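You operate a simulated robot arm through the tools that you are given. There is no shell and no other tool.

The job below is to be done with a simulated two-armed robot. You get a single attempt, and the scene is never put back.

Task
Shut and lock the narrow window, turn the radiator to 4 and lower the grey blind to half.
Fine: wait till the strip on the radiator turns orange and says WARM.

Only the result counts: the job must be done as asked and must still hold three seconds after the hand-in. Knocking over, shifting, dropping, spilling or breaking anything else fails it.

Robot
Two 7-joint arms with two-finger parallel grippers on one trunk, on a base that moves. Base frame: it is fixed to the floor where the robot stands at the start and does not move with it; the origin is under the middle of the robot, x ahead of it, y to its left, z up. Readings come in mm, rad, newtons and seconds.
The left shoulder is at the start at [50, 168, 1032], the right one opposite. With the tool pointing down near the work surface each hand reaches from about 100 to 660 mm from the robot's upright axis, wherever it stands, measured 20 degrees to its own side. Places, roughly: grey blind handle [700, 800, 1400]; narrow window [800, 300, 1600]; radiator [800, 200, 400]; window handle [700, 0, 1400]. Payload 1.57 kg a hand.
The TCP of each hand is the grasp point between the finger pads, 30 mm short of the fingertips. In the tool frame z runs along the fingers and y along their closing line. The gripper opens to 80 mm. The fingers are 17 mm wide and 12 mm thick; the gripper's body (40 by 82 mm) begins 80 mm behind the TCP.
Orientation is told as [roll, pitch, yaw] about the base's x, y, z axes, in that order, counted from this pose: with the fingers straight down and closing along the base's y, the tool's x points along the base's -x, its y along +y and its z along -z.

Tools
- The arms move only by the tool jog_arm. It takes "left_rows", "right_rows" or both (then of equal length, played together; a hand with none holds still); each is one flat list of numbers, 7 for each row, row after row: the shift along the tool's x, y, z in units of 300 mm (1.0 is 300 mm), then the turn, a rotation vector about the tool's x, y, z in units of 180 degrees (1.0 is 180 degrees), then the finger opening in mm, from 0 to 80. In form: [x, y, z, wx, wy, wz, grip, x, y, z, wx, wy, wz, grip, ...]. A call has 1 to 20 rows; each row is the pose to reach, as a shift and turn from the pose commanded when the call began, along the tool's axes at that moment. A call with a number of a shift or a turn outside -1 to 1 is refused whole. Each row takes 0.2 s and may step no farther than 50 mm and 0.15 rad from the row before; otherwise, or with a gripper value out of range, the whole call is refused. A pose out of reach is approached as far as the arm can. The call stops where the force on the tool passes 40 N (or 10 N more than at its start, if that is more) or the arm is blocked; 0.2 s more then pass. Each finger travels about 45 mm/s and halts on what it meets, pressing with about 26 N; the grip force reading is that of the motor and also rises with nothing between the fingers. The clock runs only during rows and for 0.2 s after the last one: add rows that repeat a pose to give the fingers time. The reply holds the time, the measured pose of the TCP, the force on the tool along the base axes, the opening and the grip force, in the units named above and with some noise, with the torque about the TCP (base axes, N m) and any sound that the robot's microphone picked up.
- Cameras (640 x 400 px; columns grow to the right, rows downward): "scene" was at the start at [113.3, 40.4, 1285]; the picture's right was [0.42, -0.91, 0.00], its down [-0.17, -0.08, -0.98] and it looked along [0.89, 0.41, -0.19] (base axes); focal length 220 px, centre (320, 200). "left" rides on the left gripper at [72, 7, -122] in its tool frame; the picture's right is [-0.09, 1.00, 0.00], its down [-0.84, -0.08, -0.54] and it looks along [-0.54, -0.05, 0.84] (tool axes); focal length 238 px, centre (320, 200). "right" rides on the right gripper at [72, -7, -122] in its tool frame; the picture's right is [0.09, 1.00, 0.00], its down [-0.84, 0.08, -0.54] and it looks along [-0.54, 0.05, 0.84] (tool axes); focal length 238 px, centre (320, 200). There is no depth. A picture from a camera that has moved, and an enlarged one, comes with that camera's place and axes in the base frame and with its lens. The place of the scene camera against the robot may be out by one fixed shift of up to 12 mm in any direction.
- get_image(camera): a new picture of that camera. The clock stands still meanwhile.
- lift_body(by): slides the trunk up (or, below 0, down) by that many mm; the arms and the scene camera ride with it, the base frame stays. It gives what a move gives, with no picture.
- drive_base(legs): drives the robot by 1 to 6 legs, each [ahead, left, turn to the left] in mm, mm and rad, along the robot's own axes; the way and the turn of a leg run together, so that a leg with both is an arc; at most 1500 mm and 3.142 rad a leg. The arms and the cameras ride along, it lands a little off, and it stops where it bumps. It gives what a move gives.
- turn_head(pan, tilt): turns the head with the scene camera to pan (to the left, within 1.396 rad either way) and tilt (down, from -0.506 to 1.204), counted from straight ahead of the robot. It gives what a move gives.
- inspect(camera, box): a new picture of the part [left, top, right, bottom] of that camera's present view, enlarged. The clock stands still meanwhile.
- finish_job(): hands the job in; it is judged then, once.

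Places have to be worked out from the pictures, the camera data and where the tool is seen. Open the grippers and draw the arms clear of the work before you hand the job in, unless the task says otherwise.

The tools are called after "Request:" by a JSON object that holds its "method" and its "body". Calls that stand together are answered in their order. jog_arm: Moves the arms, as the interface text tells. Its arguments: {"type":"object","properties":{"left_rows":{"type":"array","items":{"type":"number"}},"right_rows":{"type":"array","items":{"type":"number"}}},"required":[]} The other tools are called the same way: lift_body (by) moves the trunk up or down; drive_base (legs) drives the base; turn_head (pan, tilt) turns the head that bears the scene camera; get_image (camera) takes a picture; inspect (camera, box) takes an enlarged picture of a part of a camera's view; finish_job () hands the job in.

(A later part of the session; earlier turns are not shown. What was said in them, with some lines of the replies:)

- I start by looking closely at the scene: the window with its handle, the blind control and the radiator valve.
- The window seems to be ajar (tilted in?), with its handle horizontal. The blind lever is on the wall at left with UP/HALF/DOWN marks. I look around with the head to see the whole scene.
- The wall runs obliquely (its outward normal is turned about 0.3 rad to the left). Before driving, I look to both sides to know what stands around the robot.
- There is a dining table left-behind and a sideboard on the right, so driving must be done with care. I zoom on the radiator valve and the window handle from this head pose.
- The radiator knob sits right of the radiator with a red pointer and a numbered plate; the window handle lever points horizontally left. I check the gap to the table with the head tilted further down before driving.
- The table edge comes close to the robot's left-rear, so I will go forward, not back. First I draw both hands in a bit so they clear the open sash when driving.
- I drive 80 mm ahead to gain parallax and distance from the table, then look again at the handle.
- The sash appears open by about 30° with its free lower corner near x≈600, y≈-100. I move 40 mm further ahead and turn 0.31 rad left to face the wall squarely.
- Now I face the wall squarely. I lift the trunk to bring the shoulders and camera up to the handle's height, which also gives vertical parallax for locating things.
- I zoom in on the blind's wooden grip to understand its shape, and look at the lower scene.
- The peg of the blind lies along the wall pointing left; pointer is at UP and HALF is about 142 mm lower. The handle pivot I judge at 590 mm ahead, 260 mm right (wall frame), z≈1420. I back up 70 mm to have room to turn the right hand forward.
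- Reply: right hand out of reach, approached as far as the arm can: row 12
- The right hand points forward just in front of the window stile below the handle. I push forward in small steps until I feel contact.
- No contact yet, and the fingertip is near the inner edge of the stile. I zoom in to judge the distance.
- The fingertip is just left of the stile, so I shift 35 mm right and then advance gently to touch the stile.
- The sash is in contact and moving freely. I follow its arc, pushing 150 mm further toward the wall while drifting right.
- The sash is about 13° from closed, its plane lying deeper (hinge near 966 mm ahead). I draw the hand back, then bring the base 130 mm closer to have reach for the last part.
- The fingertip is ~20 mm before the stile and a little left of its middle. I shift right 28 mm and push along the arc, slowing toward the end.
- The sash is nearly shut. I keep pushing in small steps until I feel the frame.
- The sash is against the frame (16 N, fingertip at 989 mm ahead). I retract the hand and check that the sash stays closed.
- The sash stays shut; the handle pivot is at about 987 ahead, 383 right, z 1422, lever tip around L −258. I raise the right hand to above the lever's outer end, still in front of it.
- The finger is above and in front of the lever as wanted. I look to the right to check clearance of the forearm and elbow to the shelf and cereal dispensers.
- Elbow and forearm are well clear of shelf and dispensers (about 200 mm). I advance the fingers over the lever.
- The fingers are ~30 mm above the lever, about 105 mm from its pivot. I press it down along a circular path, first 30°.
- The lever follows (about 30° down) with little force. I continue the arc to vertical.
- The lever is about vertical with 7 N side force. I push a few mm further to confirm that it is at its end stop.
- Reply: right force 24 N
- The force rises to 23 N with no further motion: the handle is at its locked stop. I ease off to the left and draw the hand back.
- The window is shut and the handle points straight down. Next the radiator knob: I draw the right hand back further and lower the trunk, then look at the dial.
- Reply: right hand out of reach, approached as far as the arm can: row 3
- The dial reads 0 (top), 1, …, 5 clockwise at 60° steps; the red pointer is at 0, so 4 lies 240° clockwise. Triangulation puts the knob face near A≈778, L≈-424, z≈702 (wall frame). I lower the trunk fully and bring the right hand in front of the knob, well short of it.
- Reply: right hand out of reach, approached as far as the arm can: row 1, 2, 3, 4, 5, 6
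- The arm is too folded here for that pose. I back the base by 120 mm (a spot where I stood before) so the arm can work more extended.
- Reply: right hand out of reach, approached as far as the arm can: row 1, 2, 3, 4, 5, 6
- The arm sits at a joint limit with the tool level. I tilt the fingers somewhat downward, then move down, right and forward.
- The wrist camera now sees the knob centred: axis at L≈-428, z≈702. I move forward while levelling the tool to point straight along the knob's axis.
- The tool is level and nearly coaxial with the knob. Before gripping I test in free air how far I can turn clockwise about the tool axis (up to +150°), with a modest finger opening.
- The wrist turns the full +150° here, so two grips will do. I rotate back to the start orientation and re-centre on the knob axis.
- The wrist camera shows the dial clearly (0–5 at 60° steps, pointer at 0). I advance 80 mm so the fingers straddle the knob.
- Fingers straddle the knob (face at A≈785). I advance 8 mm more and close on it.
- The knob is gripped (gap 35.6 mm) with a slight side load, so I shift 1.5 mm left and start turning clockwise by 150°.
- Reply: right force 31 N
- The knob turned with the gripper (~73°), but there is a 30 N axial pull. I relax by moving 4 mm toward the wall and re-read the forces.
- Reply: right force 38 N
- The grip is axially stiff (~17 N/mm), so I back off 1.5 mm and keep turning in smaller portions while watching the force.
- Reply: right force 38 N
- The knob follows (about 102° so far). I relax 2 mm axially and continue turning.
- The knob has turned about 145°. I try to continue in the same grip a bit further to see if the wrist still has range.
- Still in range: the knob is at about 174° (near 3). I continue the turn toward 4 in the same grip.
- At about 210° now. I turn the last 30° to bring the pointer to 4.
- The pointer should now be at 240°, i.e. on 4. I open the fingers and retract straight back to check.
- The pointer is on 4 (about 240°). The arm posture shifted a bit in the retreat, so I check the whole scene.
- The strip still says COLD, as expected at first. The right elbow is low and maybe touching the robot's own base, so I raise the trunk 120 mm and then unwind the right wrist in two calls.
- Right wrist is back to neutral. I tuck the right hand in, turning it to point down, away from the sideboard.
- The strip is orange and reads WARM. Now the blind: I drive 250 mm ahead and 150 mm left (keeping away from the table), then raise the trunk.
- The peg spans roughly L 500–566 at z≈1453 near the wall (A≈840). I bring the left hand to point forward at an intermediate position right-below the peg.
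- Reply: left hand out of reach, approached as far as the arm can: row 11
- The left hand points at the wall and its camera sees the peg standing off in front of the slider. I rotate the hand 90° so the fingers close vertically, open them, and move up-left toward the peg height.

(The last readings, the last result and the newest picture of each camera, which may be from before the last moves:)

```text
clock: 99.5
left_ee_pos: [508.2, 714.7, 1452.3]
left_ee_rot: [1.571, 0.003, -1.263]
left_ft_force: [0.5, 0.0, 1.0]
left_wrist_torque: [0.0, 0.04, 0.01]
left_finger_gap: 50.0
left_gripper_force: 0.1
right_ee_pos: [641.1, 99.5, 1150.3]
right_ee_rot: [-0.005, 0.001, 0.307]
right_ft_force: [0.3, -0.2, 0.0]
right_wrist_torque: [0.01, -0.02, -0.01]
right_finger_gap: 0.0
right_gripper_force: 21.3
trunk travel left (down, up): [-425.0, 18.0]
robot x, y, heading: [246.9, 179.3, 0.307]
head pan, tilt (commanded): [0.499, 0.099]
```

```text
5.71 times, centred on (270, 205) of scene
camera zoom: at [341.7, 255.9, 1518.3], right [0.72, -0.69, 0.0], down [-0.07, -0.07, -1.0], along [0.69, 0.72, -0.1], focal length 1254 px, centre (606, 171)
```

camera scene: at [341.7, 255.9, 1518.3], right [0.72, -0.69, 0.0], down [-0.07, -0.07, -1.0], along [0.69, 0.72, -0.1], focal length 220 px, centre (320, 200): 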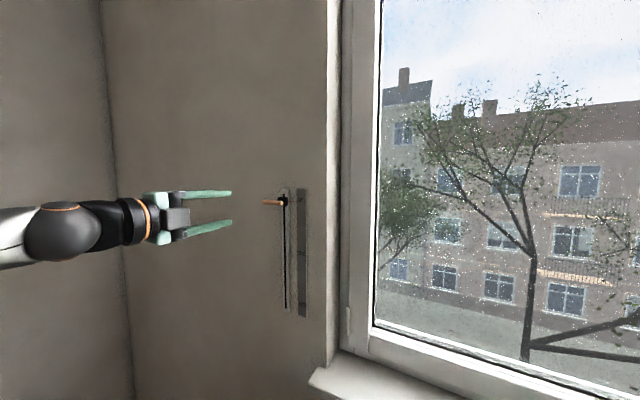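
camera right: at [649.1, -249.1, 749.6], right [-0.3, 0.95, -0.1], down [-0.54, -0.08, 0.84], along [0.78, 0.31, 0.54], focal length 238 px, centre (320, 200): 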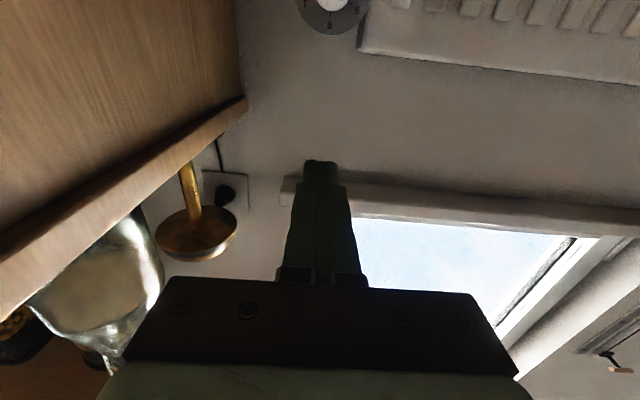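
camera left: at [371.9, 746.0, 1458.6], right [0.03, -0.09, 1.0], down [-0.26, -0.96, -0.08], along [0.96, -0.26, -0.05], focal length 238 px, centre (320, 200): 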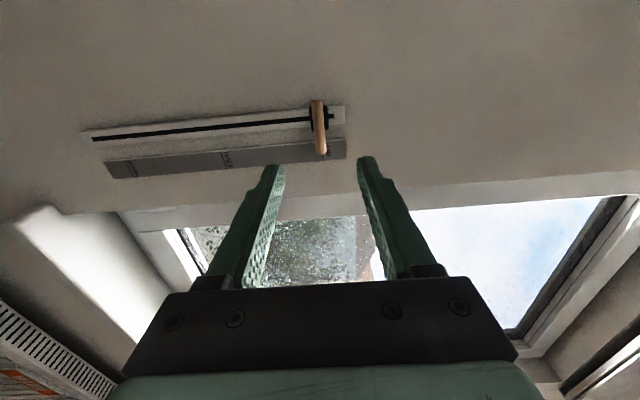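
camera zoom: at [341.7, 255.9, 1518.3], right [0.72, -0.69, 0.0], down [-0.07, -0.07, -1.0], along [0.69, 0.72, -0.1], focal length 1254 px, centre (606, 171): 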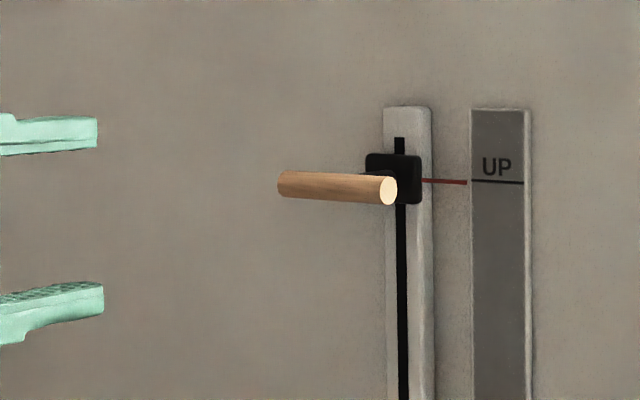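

The wooden grip is a short bar parallel to the wall (L 493–552, A≈844, z≈1452), standing ~36 mm in front of the slider. I advance so the open fingers straddle it above and below.

Request:
{"method": "jog_arm", "body": {"left_rows": [-0.005, 0, 0.11, 0, 0, 0, 50, -0.01, 0, 0.22, 0, 0, 0, 50, -0.0133, 0, 0.33, 0, 0, 0, 50, -0.0133, 0, 0.42, 0, 0, 0, 50]}}

Request:
{"method": "inspect", "body": {"camera": "scene", "box": [200, 150, 320, 250]}}

Request:
{"method": "get_image", "body": {"camera": "left"}}

```text
clock: 100.5
left_ee_pos: [631.8, 749.9, 1451.1]
left_ee_rot: [1.57, 0.002, -1.266]
left_ft_force: [-1.0, 0.0, 0.0]
left_wrist_torque: [0.02, 0.0, 0.01]
left_finger_gap: 50.2
left_gripper_force: 0.1
right_ee_pos: [641.4, 100.0, 1149.4]
right_ee_rot: [-0.005, -0.002, 0.306]
right_ft_force: [0.0, -0.8, 0.0]
right_wrist_torque: [-0.01, 0.0, -0.01]
right_finger_gap: 0.0
right_gripper_force: 21.4
trunk travel left (down, up): [-425.0, 18.0]
robot x, y, heading: [250.1, 176.8, 0.31]
head pan, tilt (commanded): [0.499, 0.099]
```

```text
4.00 times, centred on (260, 200) of scene
camera zoom: at [342.4, 256.0, 1518.3], right [0.72, -0.69, 0.0], down [-0.07, -0.07, -0.99], along [0.69, 0.72, -0.1], focal length 878 px, centre (560, 200)
```

zoom: 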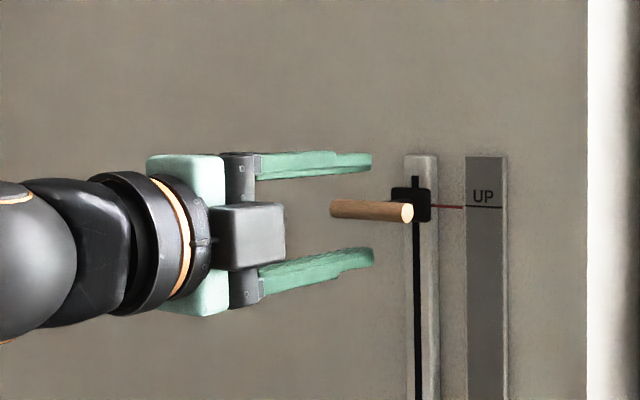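

```text
taken
camera left: at [495.5, 781.1, 1457.5], right [0.03, -0.09, 1.0], down [-0.26, -0.96, -0.08], along [0.96, -0.26, -0.05], focal length 238 px, centre (320, 200)
```

left: 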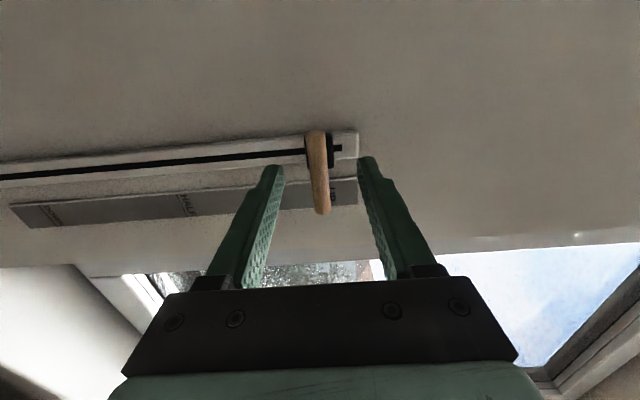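

The tips just reach the bar. I advance another 14 mm and close on it.

Request:
{"method": "jog_arm", "body": {"left_rows": [0, 0, 0.0233, 0, 0, 0, 50, 0, 0, 0.0467, 0, 0, 0, 50, 0, 0, 0.0467, 0, 0, 0, 20, 0, 0, 0.0467, 0, 0, 0, 0, 0, 0, 0.0467, 0, 0, 0, 0, 0, 0, 0.0467, 0, 0, 0, 0]}}

Request:
{"method": "inspect", "body": {"camera": "scene", "box": [200, 150, 320, 250]}}

Request:
{"method": "get_image", "body": {"camera": "left"}}

```text
clock: 101.9
left_ee_pos: [644.7, 754.0, 1451.1]
left_ee_rot: [1.569, 0.0, -1.265]
left_ft_force: [-0.7, -1.2, -4.1]
left_wrist_torque: [0.01, 0.09, 0.05]
left_finger_gap: 12.0
left_gripper_force: 28.5
right_ee_pos: [641.2, 100.9, 1151.0]
right_ee_rot: [-0.005, -0.001, 0.308]
right_ft_force: [-0.3, 0.3, 0.5]
right_wrist_torque: [0.0, 0.02, -0.03]
right_finger_gap: 0.3
right_gripper_force: 21.6
trunk travel left (down, up): [-425.0, 18.0]
robot x, y, heading: [247.5, 175.7, 0.306]
head pan, tilt (commanded): [0.499, 0.099]
```

```text
4.00 times, centred on (260, 200) of scene
camera zoom: at [341.8, 256.1, 1518.3], right [0.72, -0.69, 0.0], down [-0.07, -0.07, -0.99], along [0.69, 0.72, -0.1], focal length 878 px, centre (560, 200)
```

zoom: 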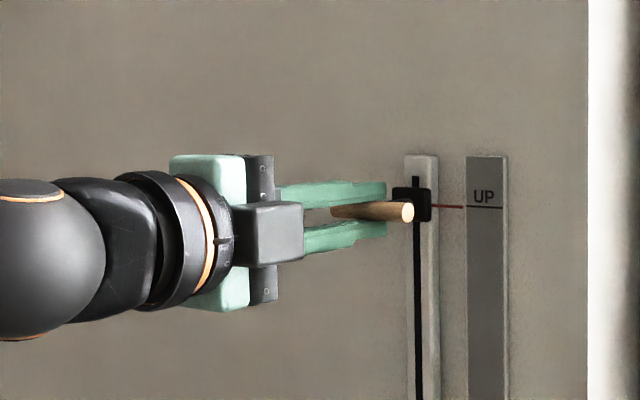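

```text
taken
camera left: at [507.9, 784.9, 1457.0], right [0.03, -0.09, 1.0], down [-0.26, -0.96, -0.08], along [0.96, -0.26, -0.05], focal length 238 px, centre (320, 200)
```

left: 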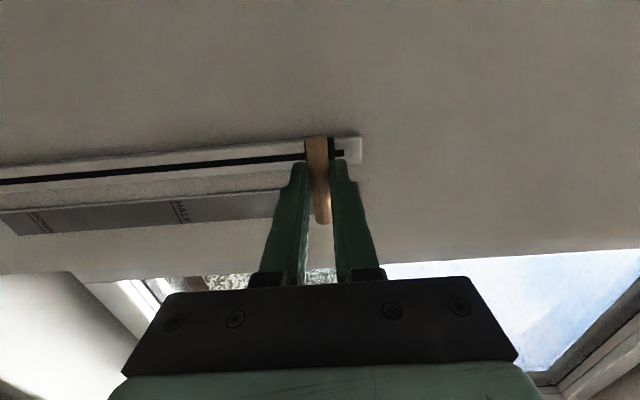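

The bar is gripped (gap 12 mm). UP to HALF measures about 143 mm, so I pull it down 120 mm first and check.

Request:
{"method": "jog_arm", "body": {"left_rows": [0, -0.04, 0, 0, 0, 0, 0, 0, -0.08, 0, 0, 0, 0, 0, 0, -0.12, 0, 0, 0, 0, 0, 0, -0.16, 0, 0, 0, 0, 0, 0, -0.2, 0, 0, 0, 0, 0, 0, -0.24, 0, 0, 0, 0, 0, 0, -0.28, 0, 0, 0, 0, 0, 0, -0.32, 0, 0, 0, 0, 0, 0, -0.36, 0, 0, 0, 0, 0, 0, -0.4, 0, 0, 0, 0, 0]}}

Request:
{"method": "get_image", "body": {"camera": "scene"}}

Request:
{"method": "inspect", "body": {"camera": "scene", "box": [220, 170, 340, 330]}}

```text
clock: 104.1
left_ee_pos: [644.1, 753.2, 1329.5]
left_ee_rot: [1.567, 0.001, -1.263]
left_ft_force: [4.4, 5.7, 0.3]
left_wrist_torque: [-0.05, -0.02, -0.01]
left_finger_gap: 12.0
left_gripper_force: 29.6
right_ee_pos: [640.7, 100.2, 1149.5]
right_ee_rot: [-0.005, 0.001, 0.307]
right_ft_force: [-0.6, 0.2, 0.1]
right_wrist_torque: [0.02, 0.02, 0.0]
right_finger_gap: 0.0
right_gripper_force: 21.3
trunk travel left (down, up): [-425.0, 18.0]
robot x, y, heading: [252.4, 176.3, 0.306]
head pan, tilt (commanded): [0.499, 0.099]
```

```text
taken
camera scene: at [342.6, 257.2, 1518.1], right [0.72, -0.69, 0.0], down [-0.07, -0.07, -0.99], along [0.69, 0.72, -0.1], focal length 220 px, centre (320, 200)
```

scene: 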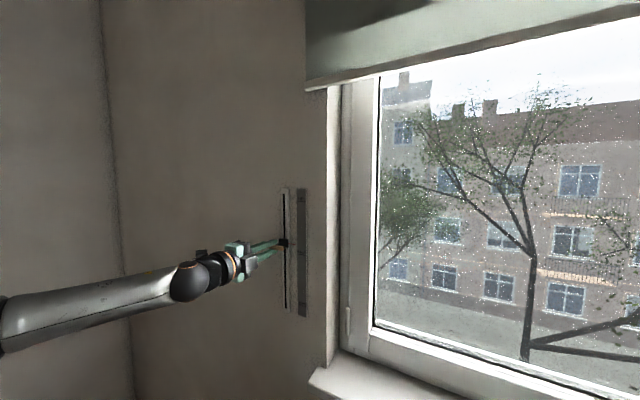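

```text
2.50 times, centred on (280, 250) of scene
camera zoom: at [342.6, 257.2, 1518.1], right [0.72, -0.69, 0.0], down [-0.07, -0.07, -0.99], along [0.69, 0.72, -0.1], focal length 549 px, centre (420, 75)
```

zoom: 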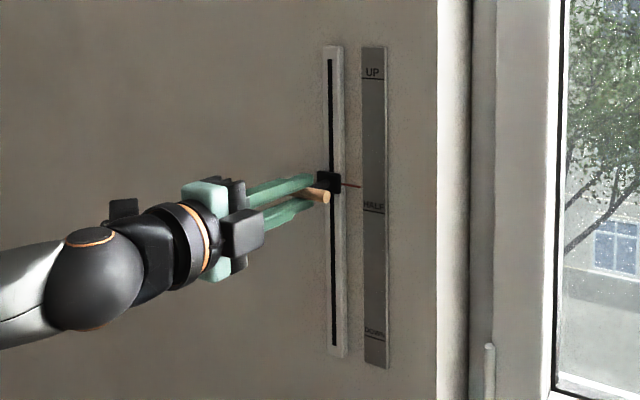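

The blind is coming down with the slider; the pointer is a little above the HALF line. I zoom in for the exact remaining distance.

Request:
{"method": "inspect", "body": {"camera": "scene", "box": [265, 225, 325, 270]}}

Request:
{"method": "inspect", "body": {"camera": "scene", "box": [265, 180, 325, 320]}}

```text
8.89 times, centred on (295, 248) of scene
camera zoom: at [342.6, 257.2, 1518.1], right [0.72, -0.69, 0.0], down [-0.07, -0.07, -0.99], along [0.69, 0.72, -0.1], focal length 1952 px, centre (542, -222)
```

zoom: 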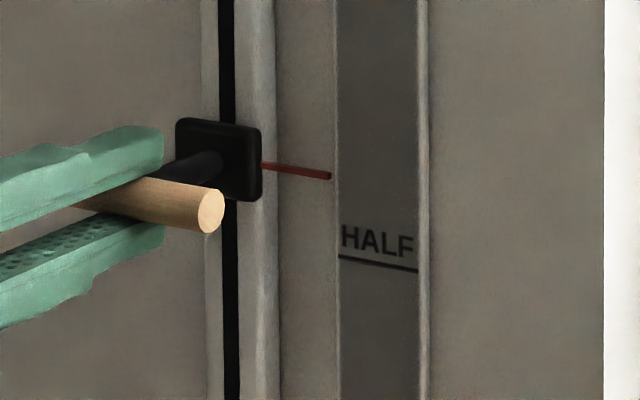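

```text
2.86 times, centred on (295, 250) of scene
camera zoom: at [342.6, 257.2, 1518.1], right [0.72, -0.69, 0.0], down [-0.07, -0.07, -0.99], along [0.69, 0.72, -0.1], focal length 627 px, centre (391, 57)
```

zoom: 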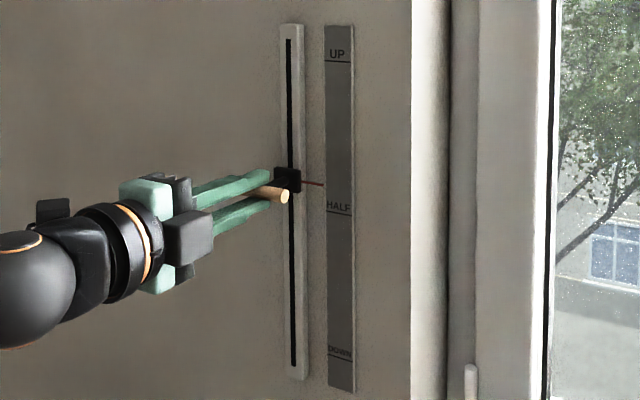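

The remaining distance is about 25 mm (24.6 mm apparent plus small parallax). I move down 22 mm and look with the left wrist camera, which is level with the pointer.

Request:
{"method": "jog_arm", "body": {"left_rows": [0, -0.02, 0, 0, 0, 0, 0, 0, -0.04, 0, 0, 0, 0, 0, 0, -0.06, 0, 0, 0, 0, 0, 0, -0.0733, 0, 0, 0, 0, 0]}}

Request:
{"method": "get_image", "body": {"camera": "left"}}

Request:
{"method": "inspect", "body": {"camera": "left", "box": [240, 110, 400, 260]}}

Request:
{"method": "inspect", "body": {"camera": "scene", "box": [265, 225, 325, 270]}}

```text
clock: 105.1
left_ee_pos: [644.6, 752.9, 1309.0]
left_ee_rot: [1.571, -0.002, -1.263]
left_ft_force: [3.3, 5.1, 0.4]
left_wrist_torque: [0.03, -0.06, 0.48]
left_finger_gap: 12.0
left_gripper_force: 29.4
right_ee_pos: [641.7, 100.6, 1150.5]
right_ee_rot: [-0.006, -0.001, 0.306]
right_ft_force: [-0.1, 0.3, 0.0]
right_wrist_torque: [0.01, 0.05, -0.01]
right_finger_gap: 0.0
right_gripper_force: 21.4
trunk travel left (down, up): [-425.0, 18.0]
robot x, y, heading: [252.6, 175.7, 0.306]
head pan, tilt (commanded): [0.499, 0.099]
```

```text
taken
camera left: at [507.8, 784.6, 1315.5], right [0.03, -0.09, 1.0], down [-0.26, -0.96, -0.08], along [0.96, -0.26, -0.05], focal length 238 px, centre (320, 200)
```

left: 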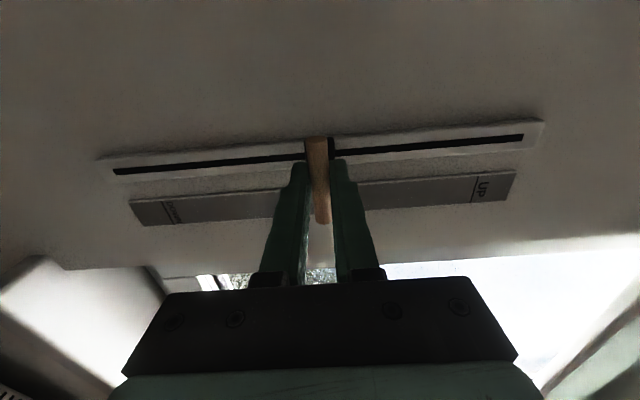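

```text
2.67 times, centred on (320, 185) of left
camera zoom: at [507.8, 784.6, 1315.5], right [0.03, -0.09, 1.0], down [-0.26, -0.96, -0.08], along [0.96, -0.26, -0.05], focal length 636 px, centre (320, 240)
```

zoom: 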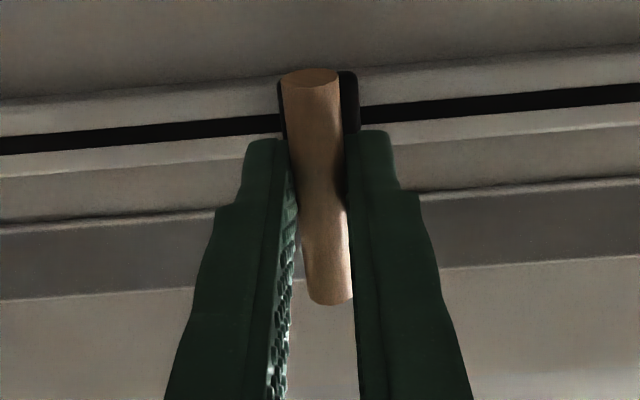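

```text
8.89 times, centred on (295, 248) of scene
camera zoom: at [342.3, 256.7, 1518.2], right [0.72, -0.69, 0.0], down [-0.07, -0.07, -0.99], along [0.69, 0.72, -0.1], focal length 1952 px, centre (542, -222)
```

zoom: 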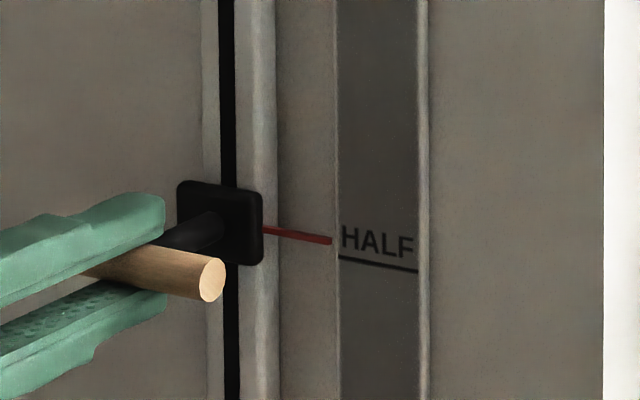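

The pointer looks 4.5 mm above HALF, and parallax (pointer ~6 mm in front of the scale, seen from above) adds ~2.4 mm. I lower another 6.7 mm.

Request:
{"method": "jog_arm", "body": {"left_rows": [0, -0.0112, 0, 0, 0, 0, 0, 0, -0.0223, 0, 0, 0, 0, 0, 0, -0.0223, 0, 0, 0, 0, 0]}}

Request:
{"method": "inspect", "body": {"camera": "scene", "box": [265, 225, 325, 270]}}

Request:
{"method": "get_image", "body": {"camera": "scene"}}

```text
clock: 105.9
left_ee_pos: [644.5, 753.6, 1302.5]
left_ee_rot: [1.569, -0.001, -1.264]
left_ft_force: [3.3, 3.6, 0.8]
left_wrist_torque: [0.03, -0.02, 0.32]
left_finger_gap: 12.0
left_gripper_force: 29.6
right_ee_pos: [641.6, 100.9, 1150.5]
right_ee_rot: [-0.006, 0.001, 0.308]
right_ft_force: [0.8, 1.4, -0.6]
right_wrist_torque: [-0.03, 0.01, -0.01]
right_finger_gap: 0.1
right_gripper_force: 21.3
trunk travel left (down, up): [-425.0, 18.0]
robot x, y, heading: [252.0, 172.3, 0.308]
head pan, tilt (commanded): [0.499, 0.099]
```

```text
8.89 times, centred on (295, 248) of scene
camera zoom: at [342.3, 256.5, 1518.2], right [0.72, -0.69, 0.0], down [-0.07, -0.07, -0.99], along [0.69, 0.72, -0.1], focal length 1952 px, centre (542, -222)
```

zoom: 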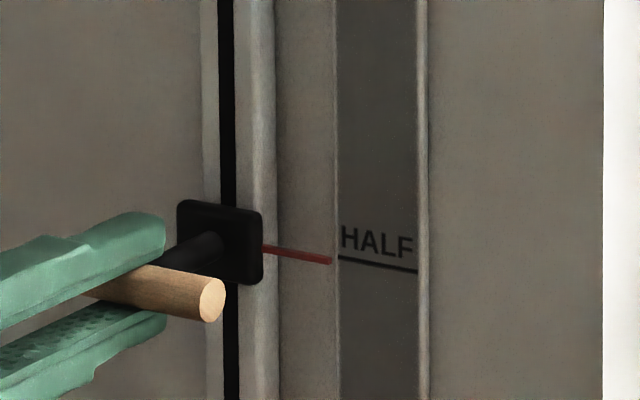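

```text
taken
camera scene: at [342.3, 256.5, 1518.2], right [0.72, -0.69, 0.0], down [-0.07, -0.07, -0.99], along [0.69, 0.72, -0.1], focal length 220 px, centre (320, 200)
```

scene: 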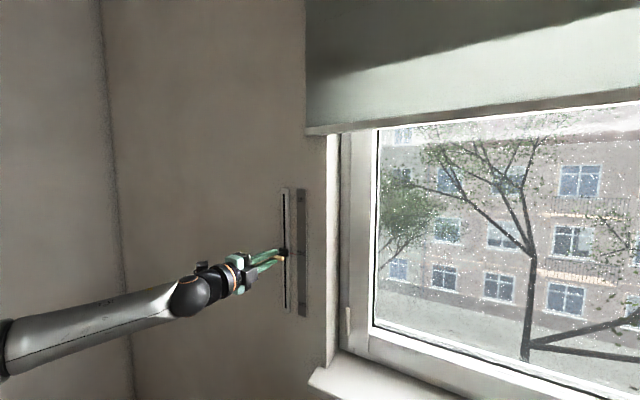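

The pointer now shows 1.8 mm below HALF in apparent terms, i.e. right on it after parallax. I open the fingers and back straight off.

Request:
{"method": "jog_arm", "body": {"left_rows": [0, 0, 0, 0, 0, 0, 25, 0, 0, 0, 0, 0, 0, 45, 0, 0, 0, 0, 0, 0, 50, 0, 0, 0, 0, 0, 0, 50, 0, 0, -0.1, 0, 0, 0, 50, 0, 0, -0.2, 0, 0, 0, 50, 0, 0, -0.3, 0, 0, 0, 50, 0, 0, -0.45, 0, 0, 0, 50]}}

Request:
{"method": "get_image", "body": {"camera": "left"}}

Request:
{"method": "inspect", "body": {"camera": "scene", "box": [265, 225, 325, 270]}}

Request:
{"method": "get_image", "body": {"camera": "scene"}}

```text
clock: 107.7
left_ee_pos: [513.9, 711.5, 1304.5]
left_ee_rot: [1.572, -0.001, -1.263]
left_ft_force: [-1.1, -0.7, -0.2]
left_wrist_torque: [-0.04, 0.01, -0.01]
left_finger_gap: 50.1
left_gripper_force: 0.0
right_ee_pos: [639.7, 99.2, 1150.8]
right_ee_rot: [-0.004, 0.0, 0.307]
right_ft_force: [0.1, 0.2, 0.1]
right_wrist_torque: [0.02, -0.02, 0.04]
right_finger_gap: 0.2
right_gripper_force: 21.4
trunk travel left (down, up): [-425.0, 18.0]
robot x, y, heading: [252.7, 171.9, 0.304]
head pan, tilt (commanded): [0.499, 0.099]
```

```text
taken
camera left: at [377.1, 742.7, 1311.2], right [0.03, -0.09, 1.0], down [-0.26, -0.96, -0.08], along [0.96, -0.26, -0.05], focal length 238 px, centre (320, 200)
```

left: 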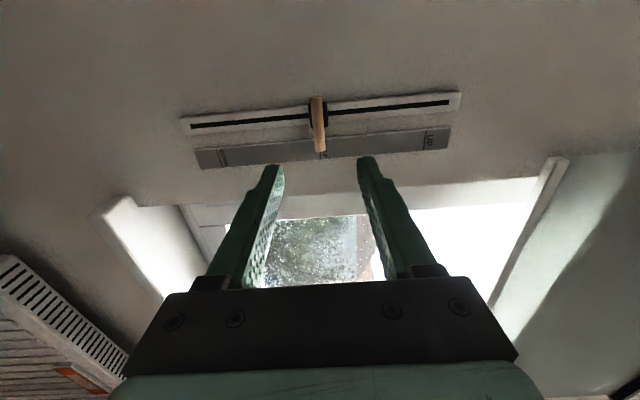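

```text
8.89 times, centred on (295, 248) of scene
camera zoom: at [340.3, 255.1, 1518.5], right [0.72, -0.69, 0.0], down [-0.07, -0.07, -1.0], along [0.69, 0.72, -0.1], focal length 1952 px, centre (542, -222)
```

zoom: 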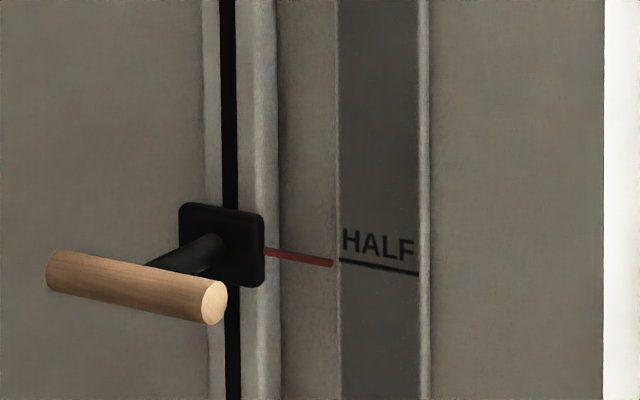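

```text
taken
camera scene: at [340.3, 255.1, 1518.5], right [0.72, -0.69, 0.0], down [-0.07, -0.07, -1.0], along [0.69, 0.72, -0.1], focal length 220 px, centre (320, 200)
```

scene: 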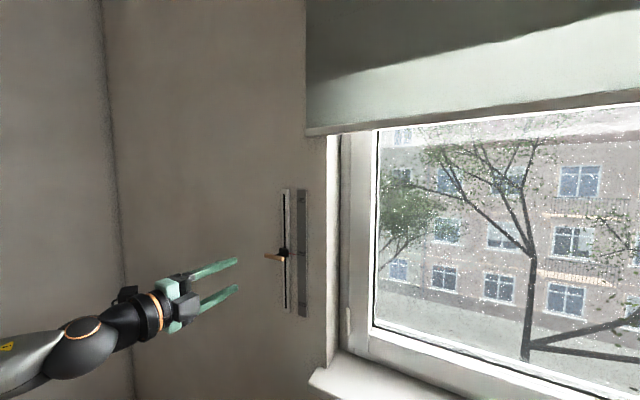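

The slider stayed put. I lower the trunk 205 mm to look at the HALF mark at eye level, without vertical parallax.

Request:
{"method": "lift_body", "body": {"by": -205}}

Request:
{"method": "get_image", "body": {"camera": "scene"}}

Request:
{"method": "inspect", "body": {"camera": "scene", "box": [265, 150, 325, 195]}}

```text
clock: 110.0
left_ee_pos: [515.4, 713.0, 1099.7]
left_ee_rot: [1.572, -0.001, -1.265]
left_ft_force: [0.4, 0.5, 1.1]
left_wrist_torque: [0.0, -0.01, 0.0]
left_finger_gap: 50.0
left_gripper_force: 0.2
right_ee_pos: [640.2, 100.3, 945.8]
right_ee_rot: [-0.004, -0.003, 0.308]
right_ft_force: [-0.3, -0.3, 0.0]
right_wrist_torque: [0.0, -0.03, -0.01]
right_finger_gap: 0.0
right_gripper_force: 21.6
trunk travel left (down, up): [-220.0, 223.0]
robot x, y, heading: [251.9, 173.7, 0.313]
head pan, tilt (commanded): [0.499, 0.099]
```

```text
taken
camera scene: at [341.7, 255.8, 1313.4], right [0.72, -0.69, 0.0], down [-0.07, -0.07, -1.0], along [0.69, 0.72, -0.1], focal length 220 px, centre (320, 200)
```

scene: 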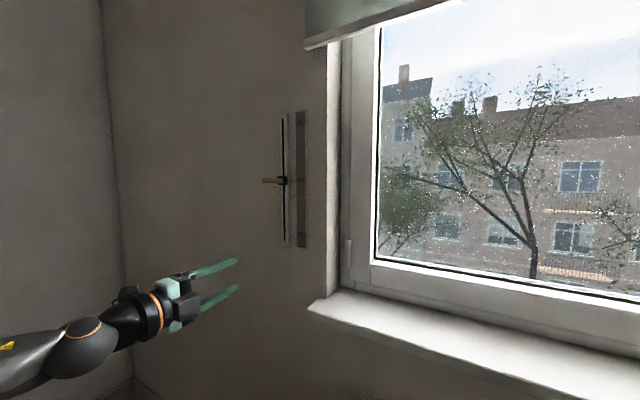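

```text
8.89 times, centred on (295, 172) of scene
camera zoom: at [341.7, 255.8, 1313.4], right [0.72, -0.69, 0.0], down [-0.07, -0.07, -1.0], along [0.69, 0.72, -0.1], focal length 1952 px, centre (542, 444)
```

zoom: 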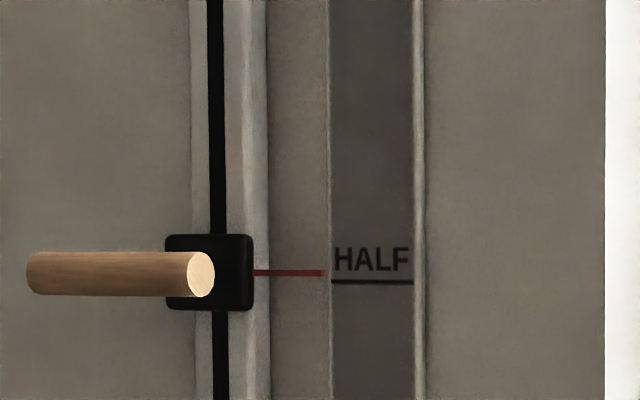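

At eye level the pointer is only ~3 mm above the HALF line, which is about 1% of the 300 mm travel. I look at the window, blind and radiator as a whole.

Request:
{"method": "turn_head", "body": {"pan": -0.1, "tilt": -0.35}}

Request:
{"method": "get_image", "body": {"camera": "scene"}}

Request:
{"method": "turn_head", "body": {"pan": -0.3, "tilt": 0.6}}

Request:
{"method": "get_image", "body": {"camera": "scene"}}

```text
clock: 111.0
left_ee_pos: [515.3, 711.6, 1099.1]
left_ee_rot: [1.571, 0.001, -1.262]
left_ft_force: [-0.7, -0.4, -0.3]
left_wrist_torque: [-0.01, 0.03, 0.01]
left_finger_gap: 50.2
left_gripper_force: 0.1
right_ee_pos: [640.7, 99.6, 945.1]
right_ee_rot: [-0.006, -0.001, 0.306]
right_ft_force: [0.0, 0.3, 0.2]
right_wrist_torque: [0.02, -0.02, -0.02]
right_finger_gap: 0.0
right_gripper_force: 21.2
trunk travel left (down, up): [-220.0, 223.0]
robot x, y, heading: [254.2, 177.7, 0.307]
head pan, tilt (commanded): [-0.099, -0.351]
```

```text
taken
camera scene: at [352.3, 205.1, 1351.8], right [0.21, -0.98, 0.0], down [0.34, 0.07, -0.94], along [0.92, 0.19, 0.34], focal length 220 px, centre (320, 200)
```

scene: 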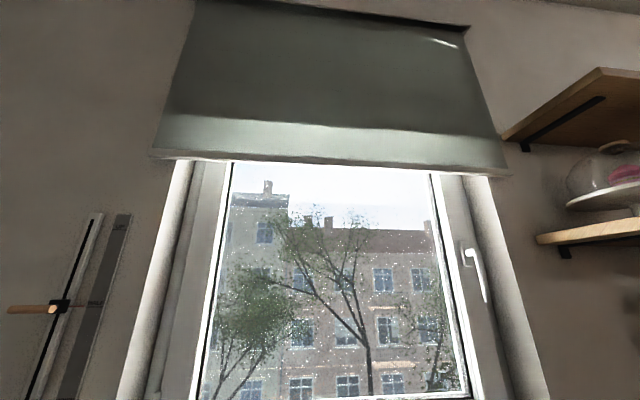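

```text
clock: 112.2
left_ee_pos: [515.7, 712.9, 1098.0]
left_ee_rot: [1.573, -0.001, -1.263]
left_ft_force: [-0.1, 0.4, -0.7]
left_wrist_torque: [-0.01, 0.03, 0.04]
left_finger_gap: 50.1
left_gripper_force: 0.0
right_ee_pos: [641.3, 100.3, 945.8]
right_ee_rot: [-0.005, 0.0, 0.308]
right_ft_force: [0.8, -0.1, 0.4]
right_wrist_torque: [0.02, 0.03, -0.02]
right_finger_gap: 0.0
right_gripper_force: 21.9
trunk travel left (down, up): [-220.0, 223.0]
robot x, y, heading: [249.6, 177.3, 0.303]
head pan, tilt (commanded): [-0.3, 0.6]
```

```text
taken
camera scene: at [366.4, 190.0, 1267.3], right [0.01, -1.0, 0.0], down [-0.56, 0.0, -0.83], along [0.83, 0.01, -0.56], focal length 220 px, centre (320, 200)
```

scene: 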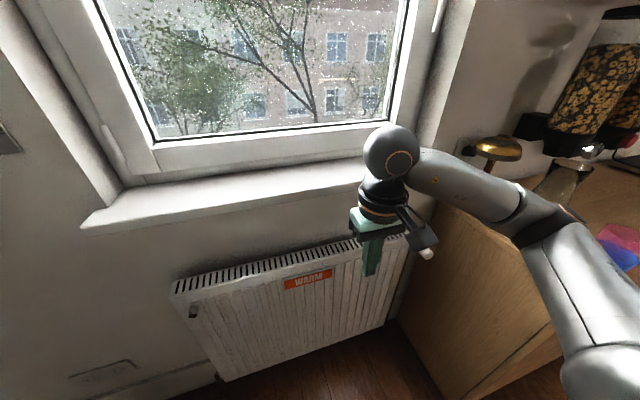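

The blind hangs at half, the strip says WARM. I zoom in on the handle to make sure that the lever is fully vertical.

Request:
{"method": "turn_head", "body": {"pan": -0.6, "tilt": -0.1}}

Request:
{"method": "get_image", "body": {"camera": "scene"}}

Request:
{"method": "inspect", "body": {"camera": "scene", "box": [210, 60, 350, 200]}}

```text
clock: 113.2
left_ee_pos: [516.0, 712.7, 1099.4]
left_ee_rot: [1.572, 0.0, -1.263]
left_ft_force: [0.0, -0.6, 0.2]
left_wrist_torque: [0.0, -0.01, 0.03]
left_finger_gap: 50.1
left_gripper_force: 0.0
right_ee_pos: [641.3, 99.9, 945.7]
right_ee_rot: [-0.003, 0.0, 0.307]
right_ft_force: [-0.9, -0.4, -0.5]
right_wrist_torque: [0.01, 0.0, 0.01]
right_finger_gap: 0.0
right_gripper_force: 21.1
trunk travel left (down, up): [-220.0, 223.0]
robot x, y, heading: [248.2, 175.1, 0.309]
head pan, tilt (commanded): [-0.6, -0.099]
```

```text
taken
camera scene: at [361.4, 164.2, 1331.2], right [-0.29, -0.96, 0.0], down [0.09, -0.03, -1.0], along [0.95, -0.29, 0.1], focal length 220 px, centre (320, 200)
```

scene: 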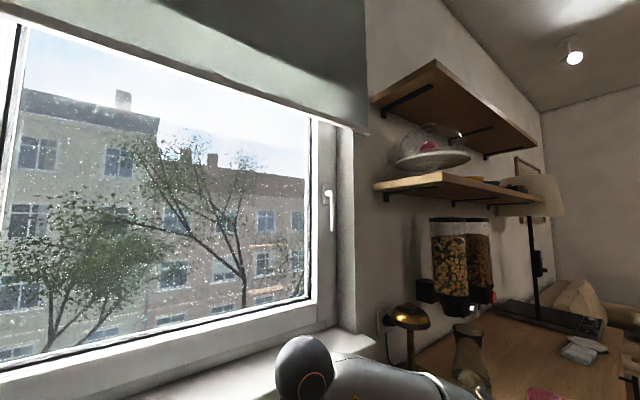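

```text
2.86 times, centred on (280, 130) of scene
camera zoom: at [361.4, 164.2, 1331.2], right [-0.29, -0.96, 0.0], down [0.09, -0.03, -1.0], along [0.95, -0.29, 0.1], focal length 627 px, centre (434, 400)
```

zoom: 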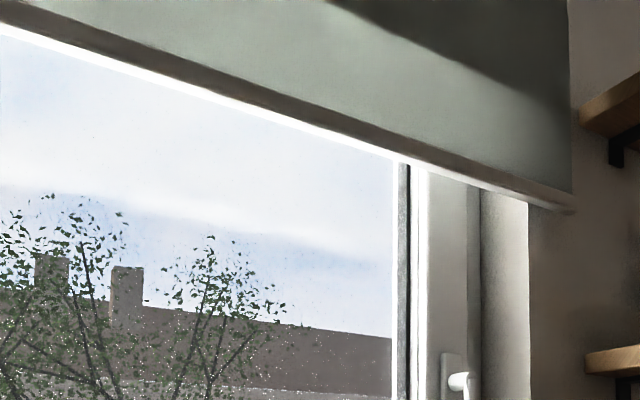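

The handle is vertical, window shut. I open both grippers and drive the robot back the way it came, clear of the work.

Request:
{"method": "jog_arm", "body": {"left_rows": [0, 0, -0.05, 0, 0, 0, 70, 0, 0, -0.1, 0, 0, 0, 80, 0, 0, -0.1, 0, 0, 0, 80], "right_rows": [0, 0, 0, 0, 0, 0, 40, 0, 0, 0, 0, 0, 0, 70, 0, 0, 0, 0, 0, 0, 80]}}

Request:
{"method": "drive_base", "body": {"legs": [[0, -120, 0], [-150, 0, 0]]}}

Request:
{"method": "turn_head", "body": {"pan": 0.1, "tilt": 0.15}}

Request:
{"method": "get_image", "body": {"camera": "scene"}}

```text
clock: 114.0
left_ee_pos: [488.4, 703.0, 1099.2]
left_ee_rot: [1.57, -0.001, -1.263]
left_ft_force: [-0.1, 0.2, -0.4]
left_wrist_torque: [0.01, 0.02, -0.02]
left_finger_gap: 80.2
left_gripper_force: 0.1
right_ee_pos: [641.1, 100.5, 945.1]
right_ee_rot: [-0.006, -0.001, 0.307]
right_ft_force: [-0.1, 0.0, -0.1]
right_wrist_torque: [-0.02, -0.01, -0.01]
right_finger_gap: 63.9
right_gripper_force: 0.1
trunk travel left (down, up): [-220.0, 223.0]
robot x, y, heading: [253.6, 176.1, 0.307]
head pan, tilt (commanded): [-0.6, -0.099]
```

```text
clock: 116.7
left_ee_pos: [381.3, 541.5, 1100.4]
left_ee_rot: [1.571, -0.001, -1.266]
left_ft_force: [1.1, 0.3, -0.2]
left_wrist_torque: [0.0, -0.02, -0.02]
left_finger_gap: 80.0
left_gripper_force: 0.1
right_ee_pos: [532.2, -61.6, 945.4]
right_ee_rot: [-0.004, -0.001, 0.304]
right_ft_force: [-0.2, 0.3, -0.6]
right_wrist_torque: [-0.03, -0.03, 0.01]
right_finger_gap: 79.9
right_gripper_force: 0.0
trunk travel left (down, up): [-220.0, 223.0]
robot x, y, heading: [141.8, 15.0, 0.302]
head pan, tilt (commanded): [-0.6, -0.099]
```

```text
clock: 117.8
left_ee_pos: [381.5, 542.5, 1099.6]
left_ee_rot: [1.569, -0.001, -1.266]
left_ft_force: [0.0, 0.5, 0.1]
left_wrist_torque: [-0.02, -0.01, -0.01]
left_finger_gap: 80.0
left_gripper_force: 0.0
right_ee_pos: [532.4, -61.6, 944.5]
right_ee_rot: [-0.006, 0.0, 0.304]
right_ft_force: [0.2, -0.5, 0.5]
right_wrist_torque: [0.01, 0.01, 0.02]
right_finger_gap: 80.1
right_gripper_force: 0.0
trunk travel left (down, up): [-220.0, 223.0]
robot x, y, heading: [144.1, 14.3, 0.3]
head pan, tilt (commanded): [0.099, 0.15]
```

```text
taken
camera scene: at [255.1, 65.1, 1308.7], right [0.39, -0.92, 0.0], down [-0.14, -0.06, -0.99], along [0.91, 0.39, -0.15], focal length 220 px, centre (320, 200)
```

scene: 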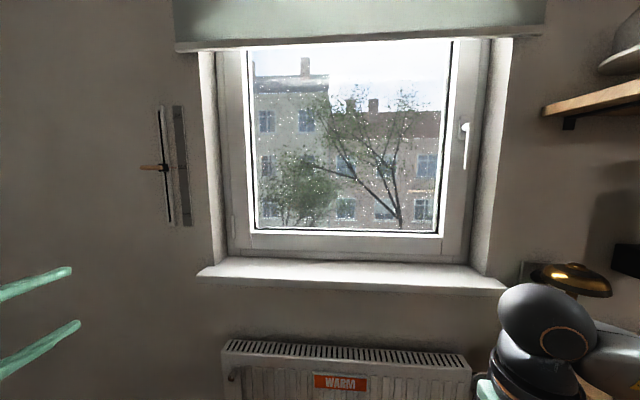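

Everything looks right: window shut and locked, blind at half, WARM. One last check of the dial with the right wrist camera.

Request:
{"method": "get_image", "body": {"camera": "right"}}

Request:
{"method": "inspect", "body": {"camera": "scene", "box": [440, 90, 500, 190]}}

```text
taken
camera right: at [466.1, -89.4, 1068.6], right [-0.39, 0.92, -0.01], down [0.77, 0.33, 0.54], along [0.5, 0.2, -0.84], focal length 238 px, centre (320, 200)
```

right: 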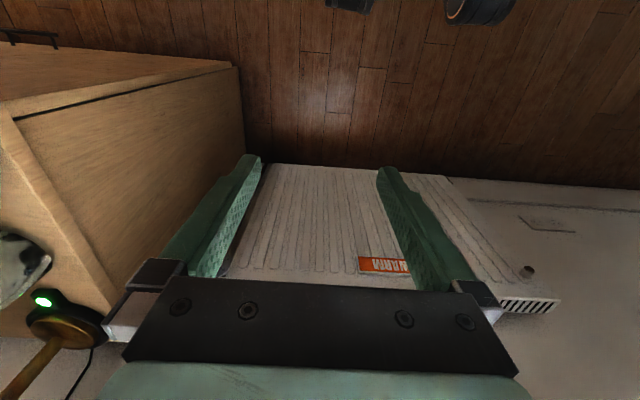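

```text
4.00 times, centred on (470, 140) of scene
camera zoom: at [255.1, 65.1, 1308.7], right [0.39, -0.92, 0.0], down [-0.14, -0.06, -0.99], along [0.91, 0.39, -0.15], focal length 878 px, centre (-280, 440)
```

zoom: 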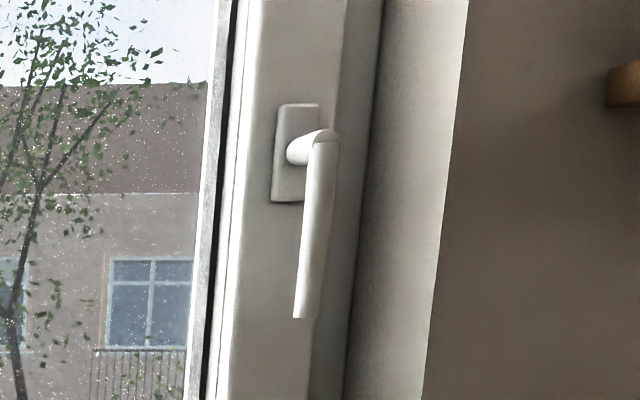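

The lever is parallel to the stile (locked), the knob was confirmed on 4 after release, the blind is at HALF and the radiator reads WARM; both hands are open and clear. I hand the job in.

Request:
{"method": "finish_job", "body": {}}

```text
The job is handed in.
```

I finished all the steps and handed the job in.

- **Window:** The narrow window is shut. I pressed the handle straight down until it reached its stop, so it should be locked.
- **Radiator:** I turned the knob from 0 round to 4 and checked that the pointer was on 4 after letting go. The strip turned orange and says WARM.
- **Blind:** The grey blind is down to half. The slider's pointer sits about 3 mm above the HALF line, which is roughly 1% of its full travel. I left it there.

Both grippers are open and the arms are clear of the work. I saw no sign of anything else being knocked or shifted.
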